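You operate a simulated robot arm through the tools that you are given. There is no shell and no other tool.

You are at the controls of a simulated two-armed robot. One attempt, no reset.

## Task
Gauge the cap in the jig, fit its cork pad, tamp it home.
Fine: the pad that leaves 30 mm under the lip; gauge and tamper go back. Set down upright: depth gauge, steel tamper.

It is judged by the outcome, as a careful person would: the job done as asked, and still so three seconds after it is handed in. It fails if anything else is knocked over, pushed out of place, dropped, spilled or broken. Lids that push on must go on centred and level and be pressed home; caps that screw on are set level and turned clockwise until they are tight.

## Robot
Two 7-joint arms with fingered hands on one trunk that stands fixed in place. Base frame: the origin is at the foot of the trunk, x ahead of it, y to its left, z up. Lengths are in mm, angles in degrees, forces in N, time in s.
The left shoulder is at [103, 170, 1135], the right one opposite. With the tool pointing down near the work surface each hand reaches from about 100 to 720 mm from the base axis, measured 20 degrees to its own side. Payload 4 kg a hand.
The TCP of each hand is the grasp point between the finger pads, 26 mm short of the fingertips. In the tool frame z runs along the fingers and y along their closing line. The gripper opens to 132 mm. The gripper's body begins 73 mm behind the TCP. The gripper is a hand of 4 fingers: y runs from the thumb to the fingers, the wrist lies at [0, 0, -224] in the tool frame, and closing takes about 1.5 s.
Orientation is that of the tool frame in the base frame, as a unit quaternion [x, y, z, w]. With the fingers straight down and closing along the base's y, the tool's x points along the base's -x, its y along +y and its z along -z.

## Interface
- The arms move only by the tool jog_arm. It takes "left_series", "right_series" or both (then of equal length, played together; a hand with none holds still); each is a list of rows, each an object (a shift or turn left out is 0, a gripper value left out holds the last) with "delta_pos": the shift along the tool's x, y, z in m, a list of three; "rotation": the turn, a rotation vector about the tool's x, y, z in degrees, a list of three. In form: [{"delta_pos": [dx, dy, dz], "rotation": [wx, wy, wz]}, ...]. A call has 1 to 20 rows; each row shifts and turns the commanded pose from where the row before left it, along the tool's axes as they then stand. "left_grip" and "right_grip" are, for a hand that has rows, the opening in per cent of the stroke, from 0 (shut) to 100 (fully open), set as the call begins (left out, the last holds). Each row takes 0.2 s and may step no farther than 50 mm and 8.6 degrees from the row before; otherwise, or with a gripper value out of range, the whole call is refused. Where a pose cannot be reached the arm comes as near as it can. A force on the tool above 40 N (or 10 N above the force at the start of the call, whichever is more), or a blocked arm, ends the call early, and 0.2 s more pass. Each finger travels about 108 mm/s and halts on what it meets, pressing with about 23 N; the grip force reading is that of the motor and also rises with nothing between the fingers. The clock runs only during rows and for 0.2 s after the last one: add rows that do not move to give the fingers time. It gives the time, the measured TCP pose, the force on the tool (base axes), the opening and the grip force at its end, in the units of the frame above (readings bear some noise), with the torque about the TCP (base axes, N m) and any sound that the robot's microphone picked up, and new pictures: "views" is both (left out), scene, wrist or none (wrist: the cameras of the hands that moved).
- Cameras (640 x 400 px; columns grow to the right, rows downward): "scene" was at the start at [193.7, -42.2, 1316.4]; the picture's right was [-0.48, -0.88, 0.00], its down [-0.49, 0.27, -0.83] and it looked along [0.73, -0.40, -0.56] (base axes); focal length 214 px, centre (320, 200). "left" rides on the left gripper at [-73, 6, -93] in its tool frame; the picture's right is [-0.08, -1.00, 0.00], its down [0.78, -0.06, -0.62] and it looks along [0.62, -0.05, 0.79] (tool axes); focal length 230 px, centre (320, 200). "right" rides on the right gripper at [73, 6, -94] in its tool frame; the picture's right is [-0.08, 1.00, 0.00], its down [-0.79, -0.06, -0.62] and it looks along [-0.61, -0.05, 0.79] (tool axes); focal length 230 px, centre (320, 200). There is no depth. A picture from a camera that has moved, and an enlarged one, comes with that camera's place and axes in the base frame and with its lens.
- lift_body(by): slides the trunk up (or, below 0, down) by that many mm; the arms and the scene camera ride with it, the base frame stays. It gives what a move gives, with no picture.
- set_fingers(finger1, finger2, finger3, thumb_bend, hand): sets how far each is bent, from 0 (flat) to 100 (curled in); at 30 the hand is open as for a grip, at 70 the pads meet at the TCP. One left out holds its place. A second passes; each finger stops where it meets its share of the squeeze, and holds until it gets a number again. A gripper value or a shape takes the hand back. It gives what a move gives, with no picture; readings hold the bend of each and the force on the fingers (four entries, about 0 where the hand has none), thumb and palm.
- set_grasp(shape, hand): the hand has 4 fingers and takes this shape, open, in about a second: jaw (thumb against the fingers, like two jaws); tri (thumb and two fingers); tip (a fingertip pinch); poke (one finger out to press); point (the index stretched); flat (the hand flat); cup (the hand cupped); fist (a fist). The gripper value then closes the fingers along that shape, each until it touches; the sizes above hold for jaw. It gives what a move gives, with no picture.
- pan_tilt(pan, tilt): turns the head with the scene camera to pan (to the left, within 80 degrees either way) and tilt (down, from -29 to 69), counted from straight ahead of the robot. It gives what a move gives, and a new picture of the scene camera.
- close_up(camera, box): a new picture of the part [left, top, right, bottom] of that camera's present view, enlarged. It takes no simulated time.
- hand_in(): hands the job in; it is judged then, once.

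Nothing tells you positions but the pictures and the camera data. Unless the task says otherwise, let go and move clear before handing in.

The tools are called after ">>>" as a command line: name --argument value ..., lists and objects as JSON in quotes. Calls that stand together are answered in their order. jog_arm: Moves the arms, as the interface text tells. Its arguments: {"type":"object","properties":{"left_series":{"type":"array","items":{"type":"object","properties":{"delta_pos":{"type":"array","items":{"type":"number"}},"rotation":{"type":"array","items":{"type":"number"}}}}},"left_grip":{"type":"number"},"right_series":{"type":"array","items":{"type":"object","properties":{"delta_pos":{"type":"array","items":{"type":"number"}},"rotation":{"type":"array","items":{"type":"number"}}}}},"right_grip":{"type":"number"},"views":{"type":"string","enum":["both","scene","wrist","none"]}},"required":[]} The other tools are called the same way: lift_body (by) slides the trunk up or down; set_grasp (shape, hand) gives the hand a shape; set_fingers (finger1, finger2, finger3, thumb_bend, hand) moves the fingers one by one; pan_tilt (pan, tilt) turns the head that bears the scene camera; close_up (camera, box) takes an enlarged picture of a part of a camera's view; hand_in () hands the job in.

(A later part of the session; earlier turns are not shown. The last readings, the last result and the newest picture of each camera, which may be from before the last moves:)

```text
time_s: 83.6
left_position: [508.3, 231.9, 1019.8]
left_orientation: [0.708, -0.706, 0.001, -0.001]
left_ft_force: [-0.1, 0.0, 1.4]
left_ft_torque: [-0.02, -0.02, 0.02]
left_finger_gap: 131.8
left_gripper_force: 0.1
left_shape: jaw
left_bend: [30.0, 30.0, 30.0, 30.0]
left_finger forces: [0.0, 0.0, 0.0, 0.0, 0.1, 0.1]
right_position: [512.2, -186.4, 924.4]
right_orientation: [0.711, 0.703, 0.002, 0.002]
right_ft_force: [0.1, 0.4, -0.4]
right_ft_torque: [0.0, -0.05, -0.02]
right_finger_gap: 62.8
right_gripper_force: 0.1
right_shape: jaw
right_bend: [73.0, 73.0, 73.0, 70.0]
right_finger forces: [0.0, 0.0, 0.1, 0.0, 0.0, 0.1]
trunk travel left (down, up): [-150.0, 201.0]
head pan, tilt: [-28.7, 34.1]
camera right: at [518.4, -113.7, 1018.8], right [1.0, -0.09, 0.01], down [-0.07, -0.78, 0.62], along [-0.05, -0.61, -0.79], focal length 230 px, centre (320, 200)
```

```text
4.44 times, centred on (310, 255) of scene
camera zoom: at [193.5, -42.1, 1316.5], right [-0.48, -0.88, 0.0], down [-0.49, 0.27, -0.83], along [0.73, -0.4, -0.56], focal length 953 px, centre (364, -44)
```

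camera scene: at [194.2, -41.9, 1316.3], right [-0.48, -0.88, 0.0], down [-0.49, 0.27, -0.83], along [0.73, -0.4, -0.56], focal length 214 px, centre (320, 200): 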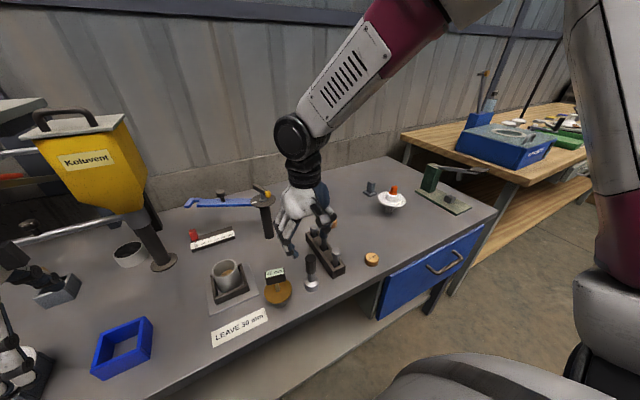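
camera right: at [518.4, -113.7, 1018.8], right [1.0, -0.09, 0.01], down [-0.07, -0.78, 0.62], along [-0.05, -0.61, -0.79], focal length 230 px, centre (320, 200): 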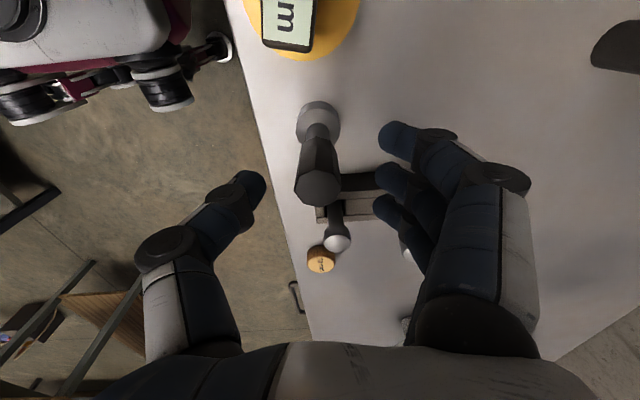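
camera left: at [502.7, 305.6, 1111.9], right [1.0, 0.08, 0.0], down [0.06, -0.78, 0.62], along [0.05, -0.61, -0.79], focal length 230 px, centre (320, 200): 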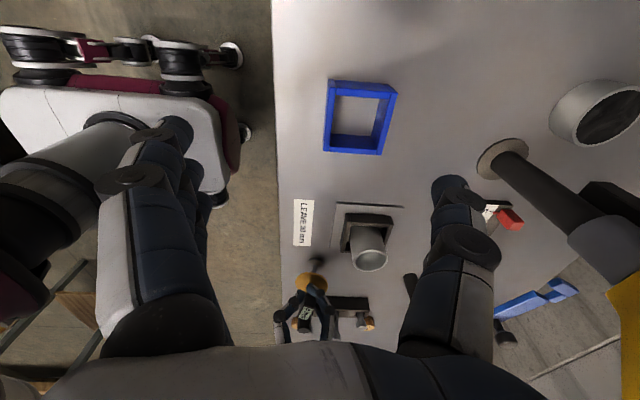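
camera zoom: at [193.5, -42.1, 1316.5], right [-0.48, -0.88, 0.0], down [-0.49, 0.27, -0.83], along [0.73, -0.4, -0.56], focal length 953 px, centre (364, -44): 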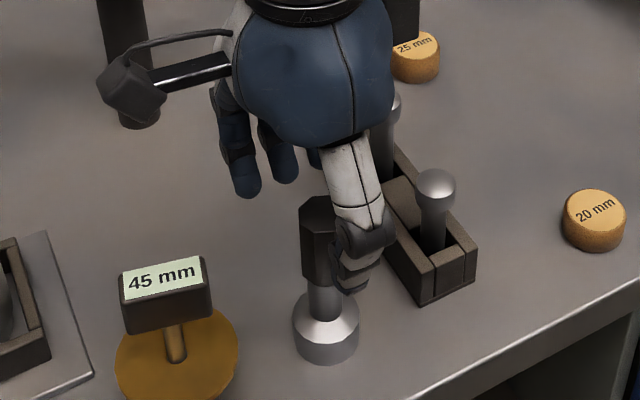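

>>> jog_arm --right_series '[{"delta_pos": [0, -0.001, 0.0125]}, {}]' --views "none"

>>> jog_arm --right_series '[{}, {}, {}, {}, {}]' --right_grip 0 --views "wrist"

>>> close_up --camera "right" --box '[220, 110, 420, 250]'

>>> close_up --camera "scene" --box '[270, 210, 350, 300]'

>>> close_up --camera "left" --box '[260, 240, 380, 345]'

```text
time_s: 84.2
left_position: [508.0, 232.7, 1019.0]
left_orientation: [0.708, -0.707, 0.001, 0.0]
left_ft_force: [-0.2, -1.7, 0.5]
left_ft_torque: [0.01, -0.03, -0.01]
left_finger_gap: 131.6
left_gripper_force: 0.1
left_shape: jaw
left_bend: [30.0, 30.0, 30.0, 30.0]
left_finger forces: [0.0, 0.1, 0.0, 0.0, 0.1, 0.0]
right_position: [509.9, -185.9, 912.0]
right_orientation: [0.711, 0.704, 0.001, 0.003]
right_ft_force: [0.1, 0.5, 0.5]
right_ft_torque: [-0.01, -0.01, 0.01]
right_finger_gap: 62.6
right_gripper_force: 0.0
right_shape: jaw
right_bend: [73.0, 73.0, 73.0, 70.0]
right_finger forces: [0.1, 0.1, 0.0, 0.0, 0.1, 0.1]
trunk travel left (down, up): [-150.0, 201.0]
head pan, tilt: [-28.7, 34.1]
```

```text
time_s: 85.4
left_position: [507.2, 232.3, 1019.8]
left_orientation: [0.708, -0.706, 0.0, 0.0]
left_ft_force: [0.0, 0.1, 0.2]
left_ft_torque: [0.01, 0.0, 0.01]
left_finger_gap: 131.8
left_gripper_force: 0.1
left_shape: jaw
left_bend: [30.0, 30.0, 30.0, 30.0]
left_finger forces: [0.0, 0.1, 0.1, 0.0, 0.1, 0.1]
right_position: [510.3, -185.7, 914.0]
right_orientation: [0.711, 0.703, 0.003, 0.003]
right_ft_force: [1.2, 0.0, 3.3]
right_ft_torque: [-0.01, -0.15, 0.01]
right_finger_gap: 5.8
right_gripper_force: 23.0
right_shape: jaw
right_bend: [67.0, 71.0, 69.0, 71.0]
right_finger forces: [0.1, 14.5, 1.2, 0.0, 14.4, 0.1]
trunk travel left (down, up): [-150.0, 201.0]
head pan, tilt: [-28.7, 34.1]
camera right: at [517.2, -114.2, 1007.7], right [1.0, -0.09, 0.01], down [-0.07, -0.78, 0.62], along [-0.05, -0.61, -0.79], focal length 230 px, centre (320, 200)
```

right: 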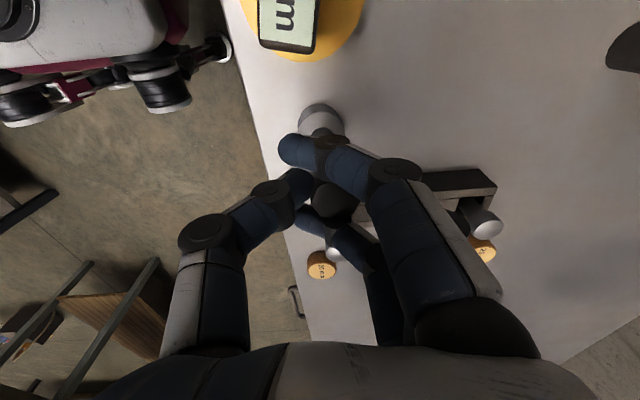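

```text
2.86 times, centred on (320, 180) of right
camera zoom: at [517.2, -114.2, 1007.7], right [1.0, -0.09, 0.01], down [-0.07, -0.78, 0.62], along [-0.05, -0.61, -0.79], focal length 657 px, centre (320, 257)
```

zoom: 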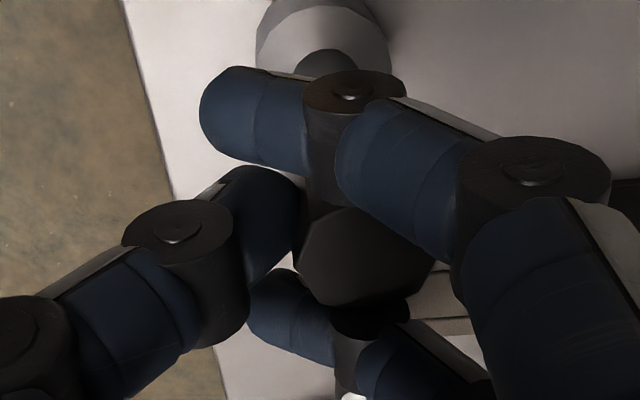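

```text
4.44 times, centred on (310, 255) of scene
camera zoom: at [193.5, -42.1, 1316.5], right [-0.48, -0.88, 0.0], down [-0.49, 0.27, -0.83], along [0.73, -0.4, -0.56], focal length 953 px, centre (364, -44)
```

zoom: 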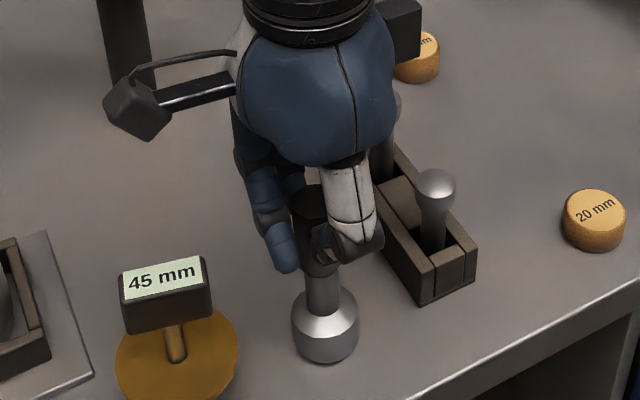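

```text
3.81 times, centred on (320, 292) of left
camera zoom: at [502.5, 306.1, 1112.0], right [1.0, 0.08, 0.0], down [0.06, -0.78, 0.62], along [0.05, -0.61, -0.79], focal length 876 px, centre (320, -152)
```

zoom: 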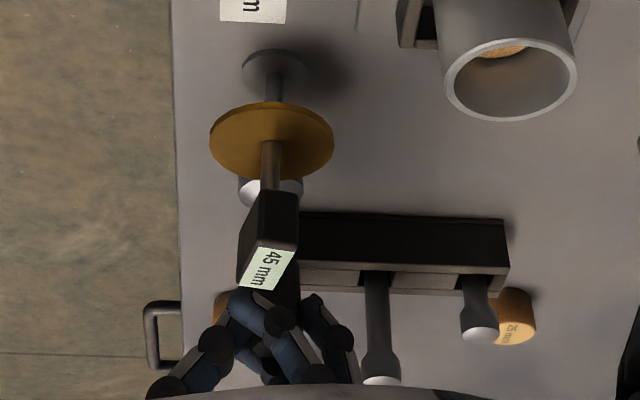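

>>> jog_arm --right_series '[{"delta_pos": [0, 0, -0.005]}, {"delta_pos": [0, 0, -0.01]}, {"delta_pos": [0, 0, -0.01]}, {}]' --views "wrist"

>>> close_up --camera "right" --box '[220, 110, 420, 250]'

>>> close_up --camera "scene" --box '[270, 200, 350, 290]'

```text
time_s: 86.4
left_position: [507.8, 233.0, 1019.8]
left_orientation: [0.708, -0.706, 0.0, -0.001]
left_ft_force: [0.4, -0.3, 0.3]
left_ft_torque: [-0.01, -0.02, 0.01]
left_finger_gap: 132.0
left_gripper_force: 0.0
left_shape: jaw
left_bend: [30.0, 30.0, 30.0, 30.0]
left_finger forces: [0.0, 0.0, 0.0, 0.0, 0.0, 0.0]
right_position: [510.7, -187.1, 938.4]
right_orientation: [0.711, 0.703, 0.002, 0.002]
right_ft_force: [-0.9, 0.3, -2.3]
right_ft_torque: [-0.01, 0.02, 0.0]
right_finger_gap: 5.0
right_gripper_force: 23.2
right_shape: jaw
right_bend: [67.0, 69.0, 69.0, 71.0]
right_finger forces: [0.1, 13.8, 0.0, 0.1, 13.2, 0.0]
trunk travel left (down, up): [-150.0, 201.0]
head pan, tilt: [-28.7, 34.1]
camera right: at [516.8, -114.4, 1032.5], right [1.0, -0.09, 0.01], down [-0.07, -0.78, 0.62], along [-0.05, -0.61, -0.79], focal length 230 px, centre (320, 200)
```

right: 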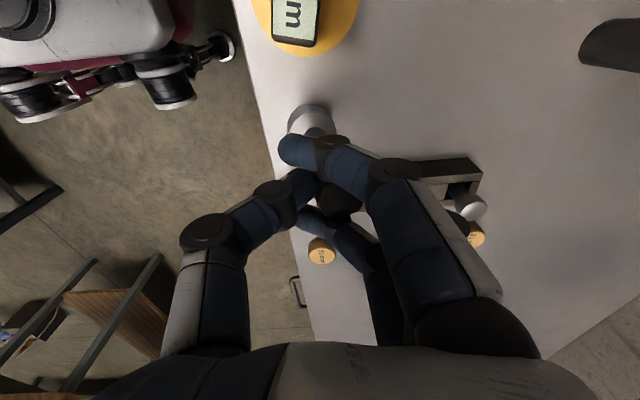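

```text
2.86 times, centred on (320, 180) of right
camera zoom: at [516.8, -114.4, 1032.5], right [1.0, -0.09, 0.01], down [-0.07, -0.78, 0.62], along [-0.05, -0.61, -0.79], focal length 657 px, centre (320, 257)
```

zoom: 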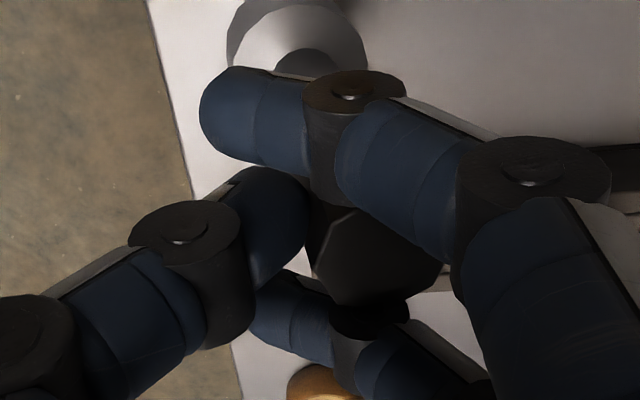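

```text
4.44 times, centred on (310, 245) of scene
camera zoom: at [194.1, -42.3, 1316.3], right [-0.48, -0.88, 0.0], down [-0.49, 0.27, -0.83], along [0.73, -0.4, -0.56], focal length 953 px, centre (364, 0)
```

zoom: 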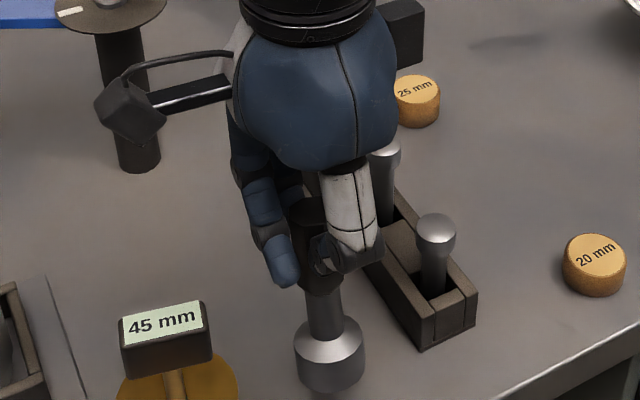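

The tamper lifts, but it leans about 11° because the thumb and finger contacts are at different heights. I'll bring it upright, set it back down, and grip again with the small tilt that worked on the pad.

>>> jog_arm --right_series '[{"rotation": [-5.5, 0, 0]}, {"rotation": [-5.5, 0, 0]}, {"delta_pos": [0, -0.0108, -0.0021]}, {}]' --views "wrist"

>>> close_up --camera "right" --box '[220, 90, 420, 230]'

>>> close_up --camera "scene" --box '[270, 200, 350, 290]'

>>> close_up --camera "left" --box '[260, 240, 380, 345]'

```text
time_s: 87.4
left_position: [509.0, 232.0, 1019.8]
left_orientation: [0.708, -0.706, 0.0, 0.0]
left_ft_force: [0.9, 0.3, 0.5]
left_ft_torque: [0.0, 0.01, -0.02]
left_finger_gap: 131.9
left_gripper_force: 0.1
left_shape: jaw
left_bend: [30.0, 30.0, 30.0, 30.0]
left_finger forces: [0.1, 0.0, 0.0, 0.0, 0.0, 0.0]
right_position: [499.7, -187.0, 937.0]
right_orientation: [0.708, 0.7, 0.07, 0.07]
right_ft_force: [-0.5, 1.1, -2.1]
right_ft_torque: [0.02, 0.02, -0.06]
right_finger_gap: 4.9
right_gripper_force: 23.0
right_shape: jaw
right_bend: [67.0, 69.0, 69.0, 72.0]
right_finger forces: [0.0, 13.8, 0.0, 0.0, 13.6, 0.1]
trunk travel left (down, up): [-150.0, 201.0]
head pan, tilt: [-28.7, 34.1]
camera right: at [488.5, -113.5, 1031.4], right [0.98, -0.09, 0.2], down [-0.19, -0.78, 0.59], along [0.1, -0.62, -0.78], focal length 230 px, centre (320, 200)
```

right: 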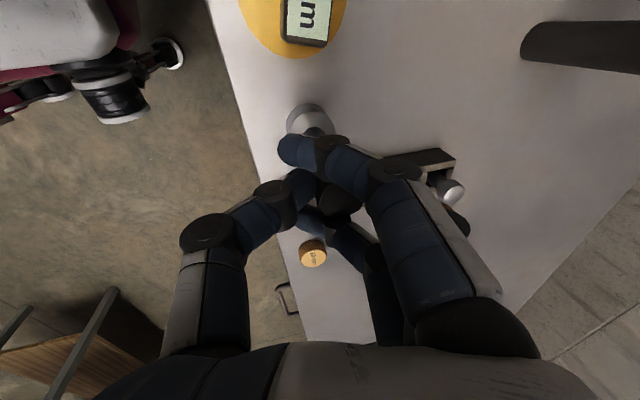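

```text
2.86 times, centred on (320, 160) of right
camera zoom: at [488.5, -113.5, 1031.4], right [0.98, -0.09, 0.2], down [-0.19, -0.78, 0.59], along [0.1, -0.62, -0.78], focal length 657 px, centre (320, 314)
```

zoom: 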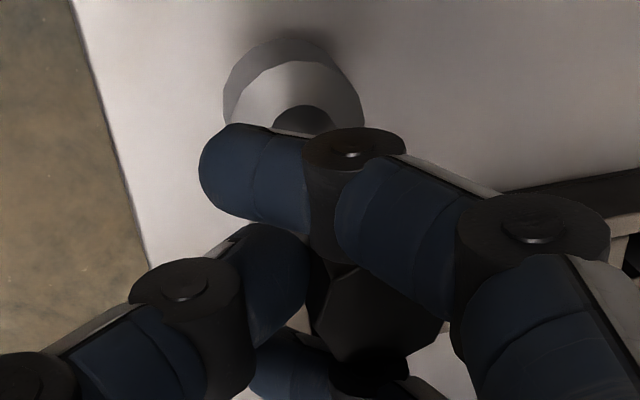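

```text
4.44 times, centred on (310, 245) of scene
camera zoom: at [194.1, -42.2, 1316.3], right [-0.48, -0.88, 0.0], down [-0.49, 0.27, -0.83], along [0.73, -0.4, -0.56], focal length 953 px, centre (364, 0)
```

zoom: 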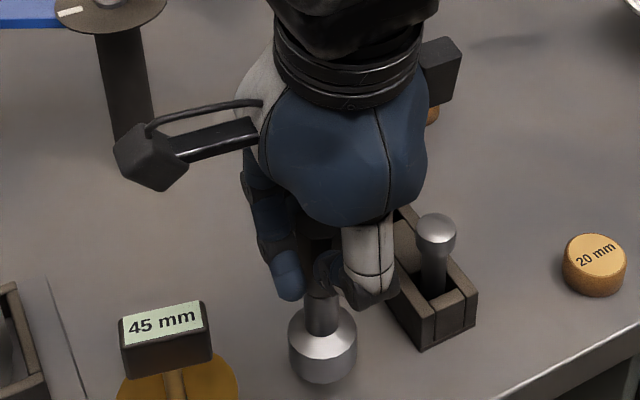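

```text
3.81 times, centred on (320, 292) of left
camera zoom: at [503.0, 305.9, 1111.6], right [1.0, 0.08, 0.0], down [0.06, -0.78, 0.62], along [0.05, -0.61, -0.79], focal length 876 px, centre (320, -152)
```

zoom: 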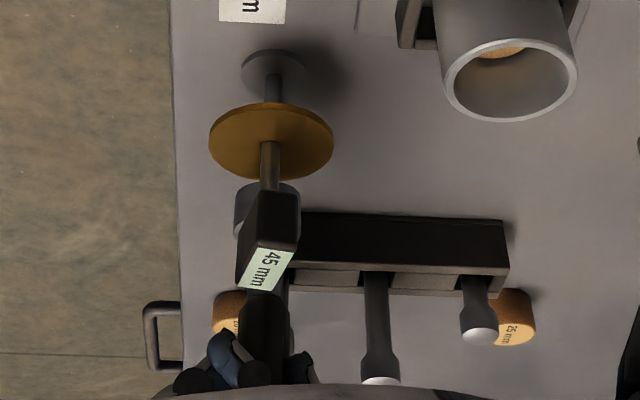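

>>> jog_arm --right_series '[{"delta_pos": [0, -0.0019, 0.0098]}, {"delta_pos": [0, -0.0019, 0.0098]}, {}]' --views "none"

>>> close_up --camera "scene" --box '[270, 210, 350, 300]'

```text
time_s: 88.2
left_position: [507.6, 231.8, 1018.4]
left_orientation: [0.708, -0.706, -0.001, 0.0]
left_ft_force: [-0.6, -0.7, -0.2]
left_ft_torque: [0.0, 0.03, 0.02]
left_finger_gap: 131.7
left_gripper_force: 0.1
left_shape: jaw
left_bend: [30.0, 30.0, 30.0, 30.0]
left_finger forces: [0.0, 0.1, 0.0, 0.1, 0.0, 0.0]
right_position: [499.9, -185.3, 918.6]
right_orientation: [0.707, 0.7, 0.069, 0.07]
right_ft_force: [0.3, 0.2, -3.3]
right_ft_torque: [0.04, 0.04, 0.0]
right_finger_gap: 4.7
right_gripper_force: 22.9
right_shape: jaw
right_bend: [67.0, 69.0, 69.0, 72.0]
right_finger forces: [0.1, 13.8, 0.0, 0.0, 13.7, 0.0]
trunk travel left (down, up): [-150.0, 201.0]
head pan, tilt: [-28.7, 34.1]
```

```text
4.44 times, centred on (310, 255) of scene
camera zoom: at [193.9, -42.2, 1316.4], right [-0.48, -0.88, 0.0], down [-0.49, 0.27, -0.83], along [0.73, -0.4, -0.56], focal length 953 px, centre (364, -44)
```

zoom: 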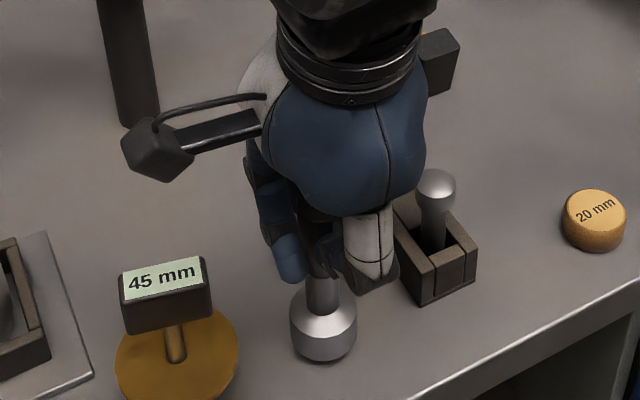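

>>> jog_arm --right_series '[{"delta_pos": [0, -0.0004, 0.002]}, {}]' --views "none"

>>> jog_arm --right_series '[{"delta_pos": [0, -0.0004, 0.002]}, {}]' --views "none"

```text
time_s: 88.8
left_position: [508.0, 232.8, 1019.6]
left_orientation: [0.708, -0.706, 0.001, -0.001]
left_ft_force: [1.2, -1.2, 0.4]
left_ft_torque: [-0.02, 0.02, 0.01]
left_finger_gap: 131.7
left_gripper_force: 0.0
left_shape: jaw
left_bend: [30.0, 30.0, 30.0, 30.0]
left_finger forces: [0.1, 0.1, 0.1, 0.0, 0.0, 0.0]
right_position: [499.9, -186.4, 915.0]
right_orientation: [0.707, 0.7, 0.069, 0.07]
right_ft_force: [-1.0, -0.5, -3.6]
right_ft_torque: [-0.03, 0.03, 0.0]
right_finger_gap: 4.8
right_gripper_force: 23.2
right_shape: jaw
right_bend: [67.0, 69.0, 69.0, 72.0]
right_finger forces: [0.0, 13.9, 0.0, 0.0, 13.7, 0.0]
trunk travel left (down, up): [-150.0, 201.0]
head pan, tilt: [-28.7, 34.1]
```

```text
time_s: 89.4
left_position: [507.5, 233.1, 1018.7]
left_orientation: [0.708, -0.706, 0.002, -0.001]
left_ft_force: [-0.5, 0.2, -0.3]
left_ft_torque: [0.0, 0.01, 0.0]
left_finger_gap: 131.8
left_gripper_force: 0.1
left_shape: jaw
left_bend: [30.0, 30.0, 30.0, 30.0]
left_finger forces: [0.0, 0.0, 0.0, 0.0, 0.0, 0.0]
right_position: [499.2, -186.8, 913.8]
right_orientation: [0.707, 0.7, 0.069, 0.071]
right_ft_force: [-0.3, 0.4, -2.9]
right_ft_torque: [0.0, 0.02, 0.0]
right_finger_gap: 4.9
right_gripper_force: 23.5
right_shape: jaw
right_bend: [67.0, 69.0, 69.0, 72.0]
right_finger forces: [0.1, 13.8, 0.0, 0.1, 13.7, 0.0]
trunk travel left (down, up): [-150.0, 201.0]
head pan, tilt: [-28.7, 34.1]
```

>>> jog_arm --right_series '[{"delta_pos": [0, -0.0004, 0.002]}, {}]' --views "none"

>>> jog_arm --right_series '[{"delta_pos": [0, -0.0004, 0.002]}, {}]' --views "none"

>>> close_up --camera "scene" --box '[270, 210, 350, 300]'

```text
time_s: 90.0
left_position: [508.5, 232.5, 1018.8]
left_orientation: [0.708, -0.706, 0.0, -0.001]
left_ft_force: [0.2, 0.0, -0.7]
left_ft_torque: [0.0, -0.01, 0.0]
left_finger_gap: 131.7
left_gripper_force: 0.0
left_shape: jaw
left_bend: [30.0, 30.0, 30.0, 30.0]
left_finger forces: [0.1, 0.0, 0.0, 0.0, 0.0, 0.0]
right_position: [499.1, -185.3, 911.1]
right_orientation: [0.707, 0.7, 0.069, 0.07]
right_ft_force: [-0.7, 0.5, -2.5]
right_ft_torque: [0.01, 0.05, 0.02]
right_finger_gap: 4.8
right_gripper_force: 22.8
right_shape: jaw
right_bend: [67.0, 69.0, 69.0, 72.0]
right_finger forces: [0.0, 13.8, 0.1, 0.0, 13.7, 0.0]
trunk travel left (down, up): [-150.0, 201.0]
head pan, tilt: [-28.7, 34.1]
```

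```text
time_s: 90.6
left_position: [506.9, 233.5, 1019.7]
left_orientation: [0.708, -0.706, 0.0, -0.001]
left_ft_force: [0.0, 0.1, -0.4]
left_ft_torque: [-0.03, 0.0, 0.01]
left_finger_gap: 132.1
left_gripper_force: 0.2
left_shape: jaw
left_bend: [30.0, 30.0, 30.0, 30.0]
left_finger forces: [0.1, 0.1, 0.0, 0.0, 0.1, 0.0]
right_position: [498.7, -185.3, 909.6]
right_orientation: [0.707, 0.7, 0.07, 0.07]
right_ft_force: [-1.2, 1.7, 6.9]
right_ft_torque: [0.03, -0.14, 0.03]
right_finger_gap: 5.5
right_gripper_force: 23.1
right_shape: jaw
right_bend: [67.0, 69.0, 69.0, 72.0]
right_finger forces: [0.0, 14.5, 0.4, 0.0, 15.4, 0.1]
trunk travel left (down, up): [-150.0, 201.0]
head pan, tilt: [-28.7, 34.1]
```

```text
4.44 times, centred on (310, 255) of scene
camera zoom: at [193.0, -41.9, 1316.7], right [-0.48, -0.88, 0.0], down [-0.49, 0.27, -0.83], along [0.73, -0.4, -0.56], focal length 953 px, centre (364, -44)
```

zoom: 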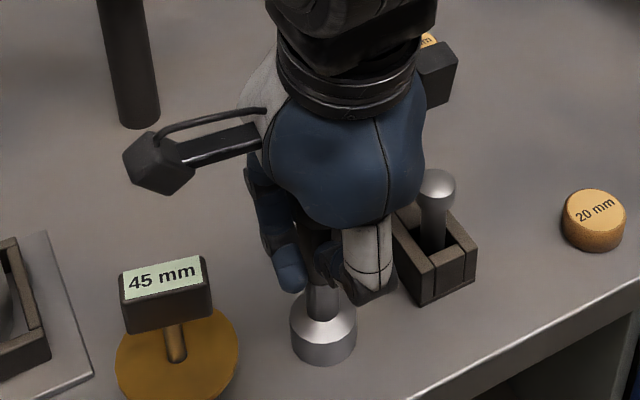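

The tamper stands on the table and the grip took about 10 N of vertical load without slipping, so I'll keep it. I'll lift it well clear and turn the hand about vertical to the yaw that reaches the cup.

>>> jog_arm --right_series '[{"delta_pos": [0, 0.002, -0.0098]}, {"delta_pos": [0, 0.0039, -0.0196]}, {"delta_pos": [0, 0.0039, -0.0196]}, {"delta_pos": [0, 0.0039, -0.0196]}, {"delta_pos": [0, 0.0039, -0.0196]}, {"delta_pos": [0, 0.0035, -0.0176]}, {}]' --views "none"

>>> jog_arm --right_series '[{"rotation": [0, 1.61, -7.99]}, {"rotation": [0, 1.61, -7.99]}, {"rotation": [0, 1.61, -7.99]}, {"rotation": [0, 1.61, -7.99]}, {"rotation": [0, 1.61, -7.99]}, {"rotation": [0, 1.61, -7.99]}, {"rotation": [0, 1.61, -7.99]}, {"rotation": [0, 1.61, -7.99]}, {"rotation": [0, 1.61, -7.99]}, {"rotation": [0, 1.61, -7.99]}, {"rotation": [0, 1.61, -7.99]}, {}]' --views "both"

>>> close_up --camera "scene" --box '[250, 160, 370, 280]'

>>> close_up --camera "right" --box '[220, 90, 420, 230]'

```text
time_s: 92.2
left_position: [508.8, 232.4, 1018.0]
left_orientation: [0.708, -0.706, 0.0, -0.001]
left_ft_force: [-0.6, 0.3, 0.4]
left_ft_torque: [0.01, -0.02, 0.01]
left_finger_gap: 132.0
left_gripper_force: 0.0
left_shape: jaw
left_bend: [30.0, 30.0, 30.0, 30.0]
left_finger forces: [0.0, 0.0, 0.0, 0.1, 0.0, 0.1]
right_position: [498.4, -185.7, 1017.7]
right_orientation: [0.708, 0.699, 0.069, 0.07]
right_ft_force: [-0.7, -0.2, -2.9]
right_ft_torque: [0.01, 0.04, 0.0]
right_finger_gap: 5.4
right_gripper_force: 22.7
right_shape: jaw
right_bend: [67.0, 69.0, 69.0, 72.0]
right_finger forces: [0.1, 13.7, 0.0, 0.0, 13.7, 0.0]
right hand out of reach, approached as far as the arm can: row 4
trunk travel left (down, up): [-150.0, 201.0]
head pan, tilt: [-28.7, 34.1]
```

```text
time_s: 94.8
left_position: [508.4, 232.5, 1018.7]
left_orientation: [0.708, -0.706, 0.001, -0.001]
left_ft_force: [-0.2, 0.3, 0.1]
left_ft_torque: [-0.01, 0.0, -0.03]
left_finger_gap: 132.0
left_gripper_force: 0.1
left_shape: jaw
left_bend: [30.0, 30.0, 30.0, 30.0]
left_finger forces: [0.0, 0.1, 0.0, 0.0, 0.0, 0.0]
right_position: [498.6, -186.5, 1016.9]
right_orientation: [0.008, 0.995, 0.1, 0.0]
right_ft_force: [0.6, -0.3, -3.2]
right_ft_torque: [-0.03, 0.01, 0.0]
right_finger_gap: 4.9
right_gripper_force: 22.8
right_shape: jaw
right_bend: [67.0, 69.0, 69.0, 72.0]
right_finger forces: [0.0, 13.7, 0.0, 0.1, 13.6, 0.0]
trunk travel left (down, up): [-150.0, 201.0]
head pan, tilt: [-28.7, 34.1]
camera scene: at [193.8, -42.2, 1316.4], right [-0.48, -0.88, 0.0], down [-0.49, 0.27, -0.83], along [0.73, -0.4, -0.56], focal length 214 px, centre (320, 200)
camera right: at [427.0, -199.1, 1110.5], right [0.09, 0.98, 0.2], down [0.78, -0.19, 0.59], along [0.61, 0.1, -0.78], focal length 230 px, centre (320, 200)
```

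scene: 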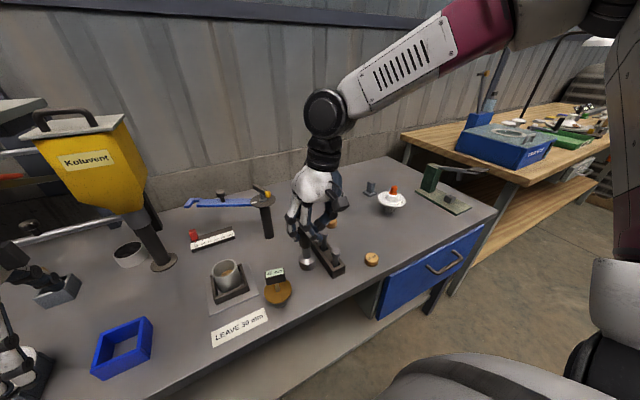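
right: 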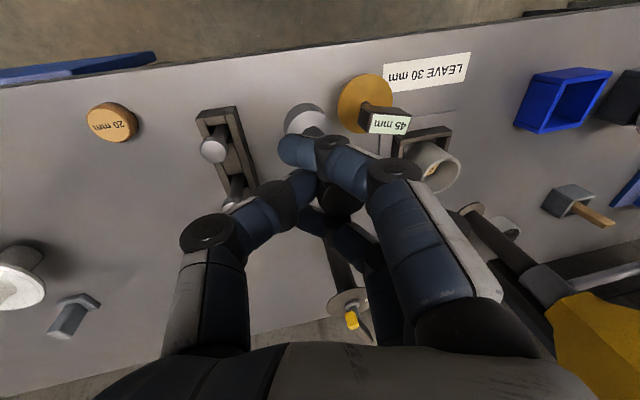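

```text
3.33 times, centred on (310, 220) of scene
camera zoom: at [193.8, -42.2, 1316.4], right [-0.48, -0.88, 0.0], down [-0.49, 0.27, -0.83], along [0.73, -0.4, -0.56], focal length 715 px, centre (353, 133)
```

zoom: 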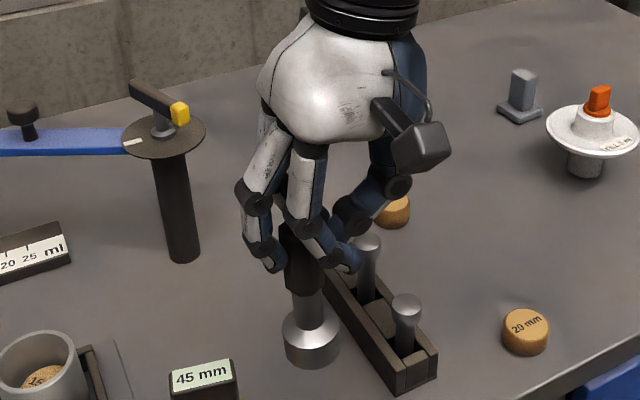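

```text
2.86 times, centred on (320, 160) of right
camera zoom: at [427.0, -199.1, 1110.5], right [0.09, 0.98, 0.2], down [0.78, -0.19, 0.59], along [0.61, 0.1, -0.78], focal length 657 px, centre (320, 314)
```

zoom: 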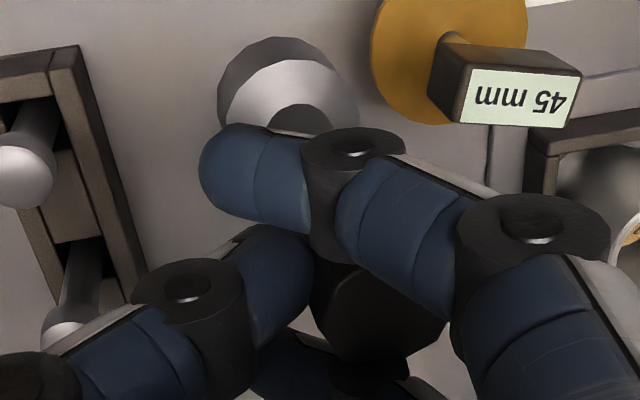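

>>> jog_arm --right_series '[{"delta_pos": [-0.0373, 0.0006, 0.0001]}, {"delta_pos": [-0.0373, 0.0006, 0.0001]}, {"delta_pos": [-0.0373, 0.0006, 0.0001]}, {"delta_pos": [0.0005, 0.029, 0.0059]}, {"delta_pos": [0.0005, 0.029, 0.0059]}, {"delta_pos": [0.0005, 0.029, 0.0059]}, {"delta_pos": [0.0005, 0.029, 0.0059]}, {"delta_pos": [0.0005, 0.029, 0.0059]}, {"delta_pos": [0.0005, 0.029, 0.0059]}, {}, {}]' --views "both"

>>> close_up --camera "left" --box '[330, 215, 430, 295]'

>>> close_up --camera "scene" --box '[190, 200, 270, 290]'

>>> close_up --camera "right" --box '[220, 60, 420, 220]'

```text
time_s: 97.2
left_position: [507.7, 232.6, 1018.6]
left_orientation: [0.707, -0.707, 0.0, -0.001]
left_ft_force: [-0.5, 0.0, -0.7]
left_ft_torque: [-0.05, 0.02, 0.0]
left_finger_gap: 132.1
left_gripper_force: 0.1
left_shape: jaw
left_bend: [30.0, 30.0, 30.0, 30.0]
left_finger forces: [0.0, 0.0, 0.1, 0.0, 0.0, 0.0]
right_position: [612.1, -8.1, 1016.7]
right_orientation: [0.008, 0.995, 0.1, 0.0]
right_ft_force: [0.0, 0.1, -2.5]
right_ft_torque: [-0.03, 0.01, -0.04]
right_finger_gap: 5.0
right_gripper_force: 22.5
right_shape: jaw
right_bend: [67.0, 69.0, 69.0, 72.0]
right_finger forces: [0.1, 13.7, 0.1, 0.0, 13.6, 0.0]
trunk travel left (down, up): [-150.0, 201.0]
head pan, tilt: [-28.7, 34.1]
camera scene: at [194.1, -42.0, 1316.4], right [-0.48, -0.88, 0.0], down [-0.49, 0.27, -0.83], along [0.73, -0.4, -0.56], focal length 214 px, centre (320, 200)
camera right: at [540.0, -20.5, 1110.4], right [0.09, 0.98, 0.2], down [0.78, -0.19, 0.59], along [0.61, 0.1, -0.78], focal length 230 px, centre (320, 200)
```

scene: 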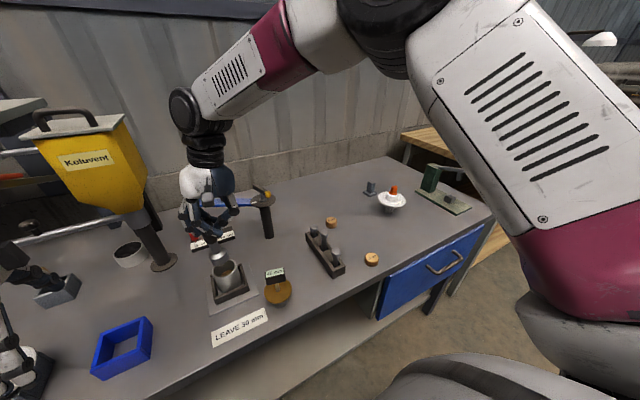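
right: 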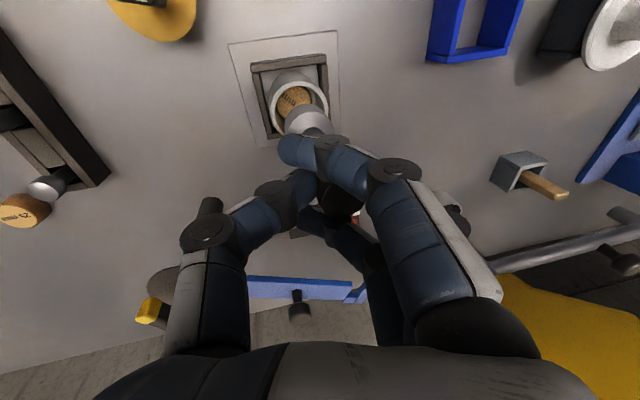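

```text
5.00 times, centred on (380, 255) of left
camera zoom: at [502.9, 306.2, 1111.7], right [1.0, 0.08, 0.0], down [0.06, -0.78, 0.62], along [0.05, -0.62, -0.79], focal length 1150 px, centre (20, -75)
```

zoom: 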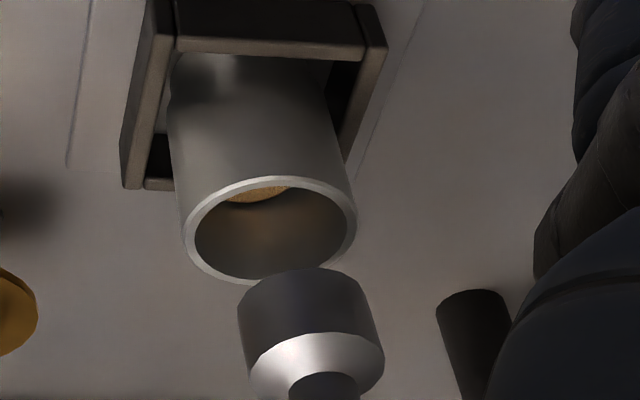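

```text
4.44 times, centred on (230, 245) of scene
camera zoom: at [194.1, -42.0, 1316.4], right [-0.48, -0.88, 0.0], down [-0.49, 0.27, -0.83], along [0.73, -0.4, -0.56], focal length 953 px, centre (720, 0)
```

zoom: 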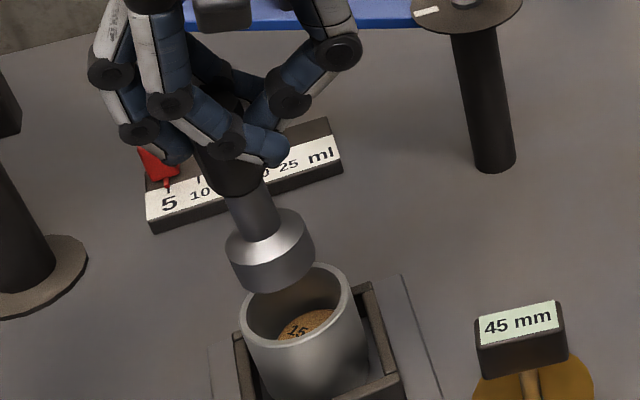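

```text
2.50 times, centred on (320, 140) of right
camera zoom: at [540.0, -20.5, 1110.4], right [0.09, 0.98, 0.2], down [0.78, -0.19, 0.59], along [0.61, 0.1, -0.78], focal length 575 px, centre (320, 350)
```

zoom: 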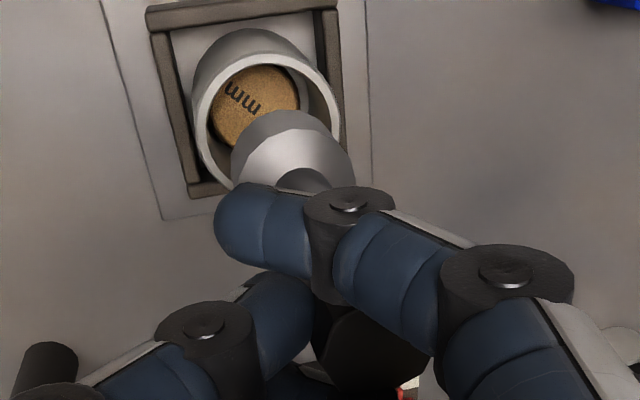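

The tamper head is about 5 mm too far in +x. I'll shift, lower to just above the rim and re-check.

>>> jog_arm --right_series '[{"delta_pos": [0.005, -0.0015, -0.0003]}, {"delta_pos": [0, -0.0018, 0.0088]}, {"delta_pos": [0, -0.0018, 0.0088]}, {}]' --views "none"

>>> close_up --camera "left" --box '[340, 225, 400, 275]'

>>> close_up --camera "scene" --box '[200, 235, 260, 285]'

>>> close_up --camera "right" --box '[240, 60, 380, 160]'

```text
time_s: 98.2
left_position: [507.0, 233.4, 1019.3]
left_orientation: [0.707, -0.707, 0.0, -0.001]
left_ft_force: [0.1, 0.3, 0.0]
left_ft_torque: [-0.01, 0.01, -0.01]
left_finger_gap: 131.7
left_gripper_force: 0.0
left_shape: jaw
left_bend: [30.0, 30.0, 30.0, 30.0]
left_finger forces: [0.0, 0.0, 0.0, 0.1, 0.1, 0.1]
right_position: [606.3, -9.0, 997.4]
right_orientation: [0.009, 0.995, 0.099, 0.0]
right_ft_force: [0.5, 0.4, -2.2]
right_ft_torque: [-0.04, 0.0, 0.0]
right_finger_gap: 4.9
right_gripper_force: 22.9
right_shape: jaw
right_bend: [67.0, 69.0, 69.0, 72.0]
right_finger forces: [0.1, 13.8, 0.1, 0.0, 13.7, 0.0]
trunk travel left (down, up): [-150.0, 201.0]
head pan, tilt: [-28.7, 34.1]
```

```text
8.00 times, centred on (370, 250) of left
camera zoom: at [502.8, 306.0, 1111.8], right [1.0, 0.08, 0.0], down [0.06, -0.78, 0.62], along [0.05, -0.61, -0.79], focal length 1841 px, centre (-80, -200)
```

zoom: 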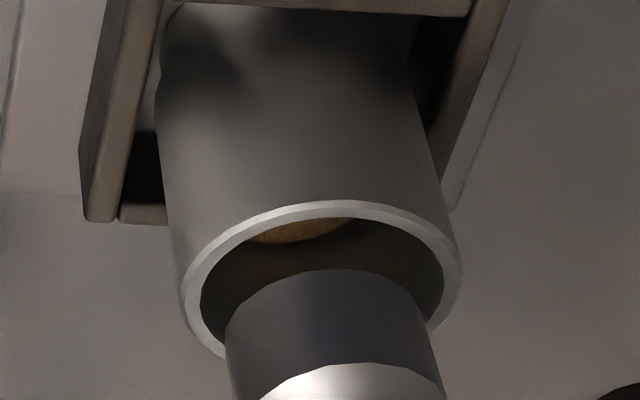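

```text
8.00 times, centred on (230, 260) of scene
camera zoom: at [193.9, -42.2, 1316.4], right [-0.48, -0.88, 0.0], down [-0.49, 0.27, -0.83], along [0.73, -0.4, -0.56], focal length 1716 px, centre (1040, -280)
```

zoom: 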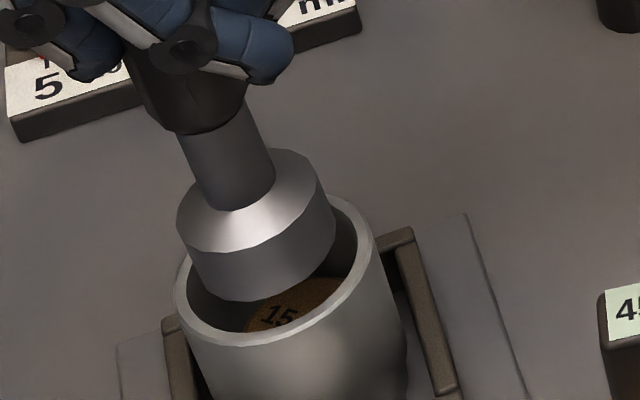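

```text
4.00 times, centred on (310, 110) of right
camera zoom: at [534.6, -22.4, 1091.2], right [0.09, 0.98, 0.2], down [0.78, -0.19, 0.59], along [0.62, 0.1, -0.78], focal length 920 px, centre (360, 560)
```

zoom: 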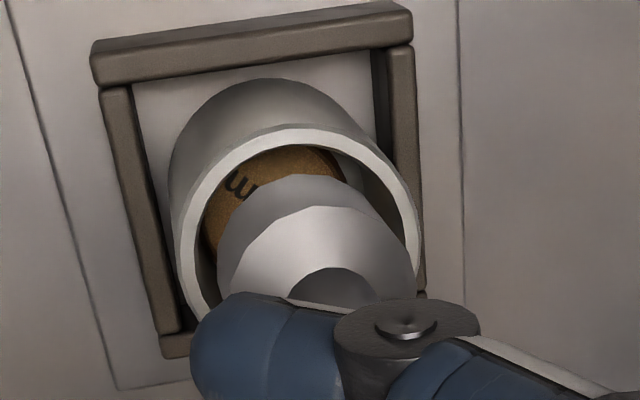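

Head is centred over the bore in all three views. Lowering it into the cup.

>>> jog_arm --right_series '[{"delta_pos": [0, -0.002, 0.0098]}, {"delta_pos": [0, -0.002, 0.0098]}, {"delta_pos": [0, -0.002, 0.0098]}, {}]' --views "none"

>>> close_up --camera "left" --box '[340, 225, 400, 275]'

>>> close_up --camera "scene" --box '[200, 225, 260, 285]'

```text
time_s: 99.2
left_position: [508.4, 232.4, 1019.6]
left_orientation: [0.707, -0.707, 0.0, -0.001]
left_ft_force: [-0.7, 0.2, 0.2]
left_ft_torque: [0.01, 0.02, -0.01]
left_finger_gap: 131.9
left_gripper_force: 0.0
left_shape: jaw
left_bend: [30.0, 30.0, 30.0, 30.0]
left_finger forces: [0.0, 0.1, 0.0, 0.1, 0.0, 0.0]
right_position: [605.9, -9.7, 967.4]
right_orientation: [0.009, 0.995, 0.1, 0.0]
right_ft_force: [-0.7, 0.6, -1.8]
right_ft_torque: [-0.03, 0.04, 0.01]
right_finger_gap: 5.0
right_gripper_force: 23.0
right_shape: jaw
right_bend: [67.0, 69.0, 69.0, 72.0]
right_finger forces: [0.0, 13.8, 0.0, 0.0, 13.6, 0.0]
trunk travel left (down, up): [-150.0, 201.0]
head pan, tilt: [-28.7, 34.1]
```

```text
8.00 times, centred on (370, 250) of left
camera zoom: at [502.7, 306.0, 1111.9], right [1.0, 0.08, 0.0], down [0.06, -0.78, 0.62], along [0.05, -0.61, -0.79], focal length 1841 px, centre (-80, -200)
```

zoom: 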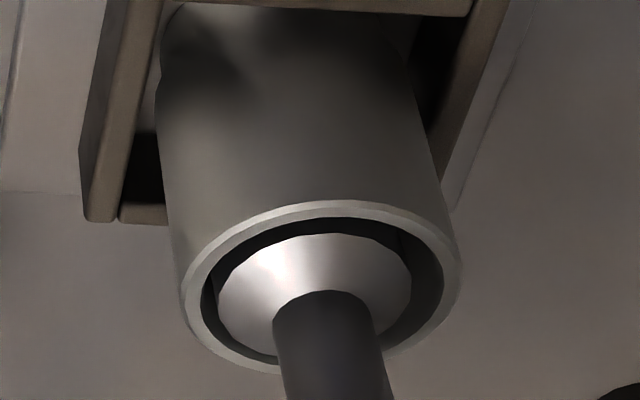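

```text
6.67 times, centred on (230, 255) of scene
camera zoom: at [193.8, -42.2, 1316.4], right [-0.48, -0.88, 0.0], down [-0.49, 0.27, -0.83], along [0.73, -0.4, -0.56], focal length 1430 px, centre (920, -167)
```

zoom: 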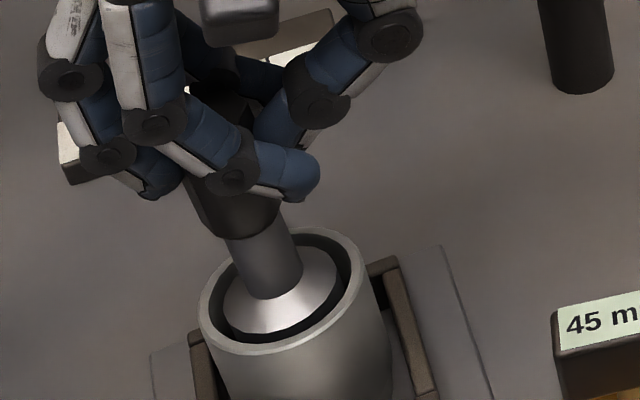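

>>> jog_arm --right_series '[{"delta_pos": [-0.001, -0.0008, 0.0039]}, {"delta_pos": [0, -0.0006, 0.0029]}, {}]' --views "none"

>>> jog_arm --right_series '[{"delta_pos": [0, -0.0004, 0.002]}, {}]' --views "none"

>>> jog_arm --right_series '[{"delta_pos": [0, -0.0004, 0.002]}, {}]' --views "none"

```text
time_s: 100.0
left_position: [508.0, 232.8, 1018.7]
left_orientation: [0.708, -0.706, 0.001, -0.001]
left_ft_force: [0.4, 0.9, 0.0]
left_ft_torque: [-0.01, 0.0, 0.0]
left_finger_gap: 131.9
left_gripper_force: 0.0
left_shape: jaw
left_bend: [30.0, 30.0, 30.0, 30.0]
left_finger forces: [0.0, 0.0, 0.1, 0.1, 0.0, 0.1]
right_position: [606.6, -11.1, 960.8]
right_orientation: [0.009, 0.995, 0.1, -0.001]
right_ft_force: [-0.7, -0.2, -3.1]
right_ft_torque: [-0.02, 0.01, 0.01]
right_finger_gap: 5.2
right_gripper_force: 22.3
right_shape: jaw
right_bend: [67.0, 69.0, 69.0, 72.0]
right_finger forces: [0.0, 13.7, 0.0, 0.1, 13.7, 0.0]
trunk travel left (down, up): [-150.0, 201.0]
head pan, tilt: [-28.7, 34.1]
```

```text
time_s: 100.6
left_position: [507.9, 232.0, 1020.0]
left_orientation: [0.708, -0.707, 0.0, 0.0]
left_ft_force: [-0.4, 0.5, -0.6]
left_ft_torque: [-0.01, 0.03, 0.01]
left_finger_gap: 132.0
left_gripper_force: 0.1
left_shape: jaw
left_bend: [30.0, 30.0, 30.0, 30.0]
left_finger forces: [0.0, 0.0, 0.1, 0.1, 0.0, 0.0]
right_position: [606.8, -9.7, 959.2]
right_orientation: [0.009, 0.995, 0.099, 0.0]
right_ft_force: [0.1, 0.6, -0.9]
right_ft_torque: [-0.02, 0.0, 0.03]
right_finger_gap: 5.4
right_gripper_force: 23.0
right_shape: jaw
right_bend: [67.0, 69.0, 69.0, 72.0]
right_finger forces: [0.1, 13.7, 0.0, 0.0, 13.7, 0.0]
trunk travel left (down, up): [-150.0, 201.0]
head pan, tilt: [-28.7, 34.1]
```

```text
time_s: 101.2
left_position: [507.2, 232.6, 1019.9]
left_orientation: [0.708, -0.706, 0.001, -0.001]
left_ft_force: [-0.8, -0.6, 0.2]
left_ft_torque: [0.01, -0.01, 0.03]
left_finger_gap: 131.7
left_gripper_force: 0.1
left_shape: jaw
left_bend: [30.0, 30.0, 30.0, 30.0]
left_finger forces: [0.0, 0.0, 0.1, 0.1, 0.0, 0.0]
right_position: [607.3, -11.4, 958.9]
right_orientation: [0.008, 0.995, 0.099, 0.001]
right_ft_force: [-1.0, 0.1, 1.7]
right_ft_torque: [0.08, -0.01, 0.01]
right_finger_gap: 4.8
right_gripper_force: 23.3
right_shape: jaw
right_bend: [67.0, 69.0, 69.0, 72.0]
right_finger forces: [0.1, 14.2, 0.1, 0.0, 14.7, 0.0]
trunk travel left (down, up): [-150.0, 201.0]
head pan, tilt: [-28.7, 34.1]
```

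>>> jog_arm --right_series '[{"delta_pos": [0, -0.0004, 0.002]}, {}]' --views "none"

>>> jog_arm --right_series '[{"delta_pos": [0, -0.0004, 0.002]}, {}]' --views "none"

>>> close_up --camera "left" --box '[340, 225, 400, 275]'

>>> close_up --camera "scene" --box '[200, 225, 260, 285]'

```text
time_s: 101.8
left_position: [507.8, 232.7, 1019.6]
left_orientation: [0.708, -0.707, 0.001, -0.001]
left_ft_force: [0.0, 0.2, -0.1]
left_ft_torque: [-0.01, 0.01, 0.0]
left_finger_gap: 131.8
left_gripper_force: 0.1
left_shape: jaw
left_bend: [30.0, 30.0, 30.0, 30.0]
left_finger forces: [0.1, 0.1, 0.0, 0.0, 0.1, 0.0]
right_position: [606.7, -9.6, 957.5]
right_orientation: [0.008, 0.995, 0.1, 0.002]
right_ft_force: [-1.0, -0.5, 10.6]
right_ft_torque: [0.21, -0.03, -0.02]
right_finger_gap: 5.5
right_gripper_force: 23.4
right_shape: jaw
right_bend: [67.0, 69.0, 69.0, 73.0]
right_finger forces: [0.0, 14.2, 1.2, 0.1, 15.7, 0.0]
trunk travel left (down, up): [-150.0, 201.0]
head pan, tilt: [-28.7, 34.1]
```

```text
time_s: 102.4
left_position: [506.9, 231.7, 1020.2]
left_orientation: [0.708, -0.706, 0.001, -0.001]
left_ft_force: [-1.2, -0.8, 0.0]
left_ft_torque: [-0.01, 0.01, -0.01]
left_finger_gap: 131.9
left_gripper_force: 0.1
left_shape: jaw
left_bend: [30.0, 30.0, 30.0, 30.0]
left_finger forces: [0.0, 0.1, 0.1, 0.0, 0.0, 0.1]
right_position: [606.2, -10.7, 956.6]
right_orientation: [0.009, 0.995, 0.1, 0.003]
right_ft_force: [-0.4, -3.0, 21.0]
right_ft_torque: [0.33, -0.06, -0.02]
right_finger_gap: 6.5
right_gripper_force: 22.7
right_shape: jaw
right_bend: [67.0, 70.0, 69.0, 73.0]
right_finger forces: [0.0, 14.7, 5.7, 0.1, 17.5, 0.1]
trunk travel left (down, up): [-150.0, 201.0]
head pan, tilt: [-28.7, 34.1]
```

```text
8.00 times, centred on (370, 250) of left
camera zoom: at [501.0, 305.8, 1113.3], right [1.0, 0.08, 0.0], down [0.06, -0.78, 0.62], along [0.05, -0.61, -0.79], focal length 1841 px, centre (-80, -200)
```

zoom: 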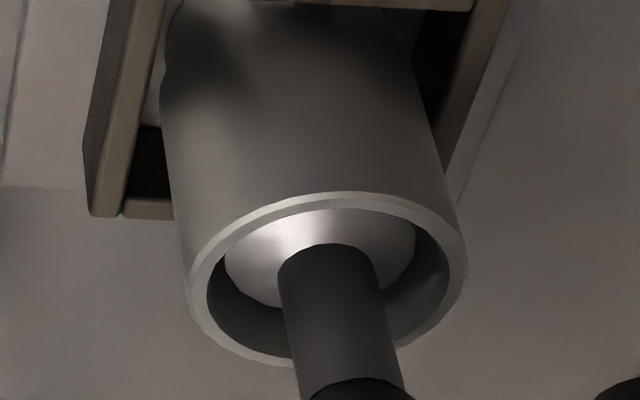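

```text
6.67 times, centred on (230, 255) of scene
camera zoom: at [191.7, -42.5, 1317.0], right [-0.48, -0.88, 0.0], down [-0.49, 0.27, -0.83], along [0.73, -0.4, -0.56], focal length 1430 px, centre (920, -167)
```

zoom: 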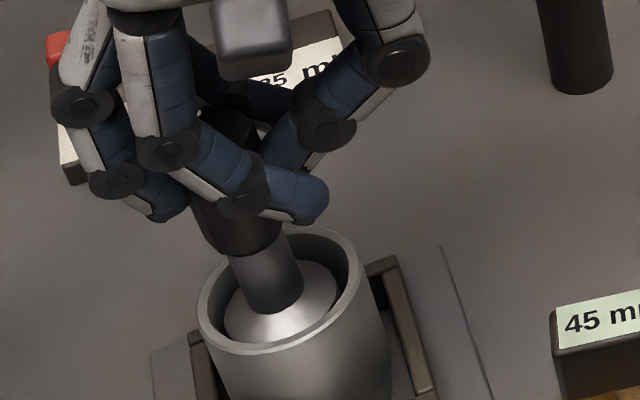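

>>> jog_arm --right_series '[{"delta_pos": [0, -0.0004, 0.002]}, {}, {}]' --views "none"

>>> close_up --camera "scene" --box '[200, 225, 260, 285]'

```text
time_s: 103.2
left_position: [507.1, 231.7, 1019.6]
left_orientation: [0.708, -0.706, 0.002, -0.001]
left_ft_force: [-1.0, -0.5, -0.3]
left_ft_torque: [0.02, -0.02, -0.02]
left_finger_gap: 132.2
left_gripper_force: 0.0
left_shape: jaw
left_bend: [30.0, 30.0, 30.0, 30.0]
left_finger forces: [0.1, 0.0, 0.0, 0.1, 0.0, 0.0]
right_position: [604.5, -9.7, 952.4]
right_orientation: [0.008, 0.995, 0.1, 0.001]
right_ft_force: [0.0, -2.5, 22.5]
right_ft_torque: [0.41, -0.02, 0.01]
right_finger_gap: 7.0
right_gripper_force: 23.2
right_shape: jaw
right_bend: [67.0, 70.0, 69.0, 75.0]
right_finger forces: [0.0, 16.2, 4.4, 0.1, 18.1, 0.0]
trunk travel left (down, up): [-150.0, 201.0]
head pan, tilt: [-28.7, 34.1]
```

```text
6.67 times, centred on (230, 255) of scene
camera zoom: at [191.8, -42.4, 1316.8], right [-0.48, -0.88, 0.0], down [-0.49, 0.27, -0.83], along [0.73, -0.4, -0.56], focal length 1430 px, centre (920, -167)
```

zoom: 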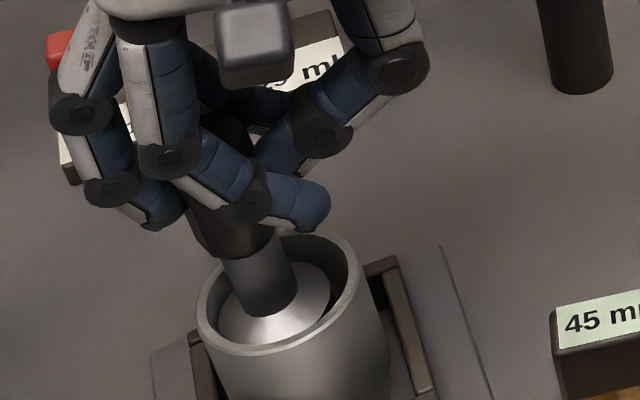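

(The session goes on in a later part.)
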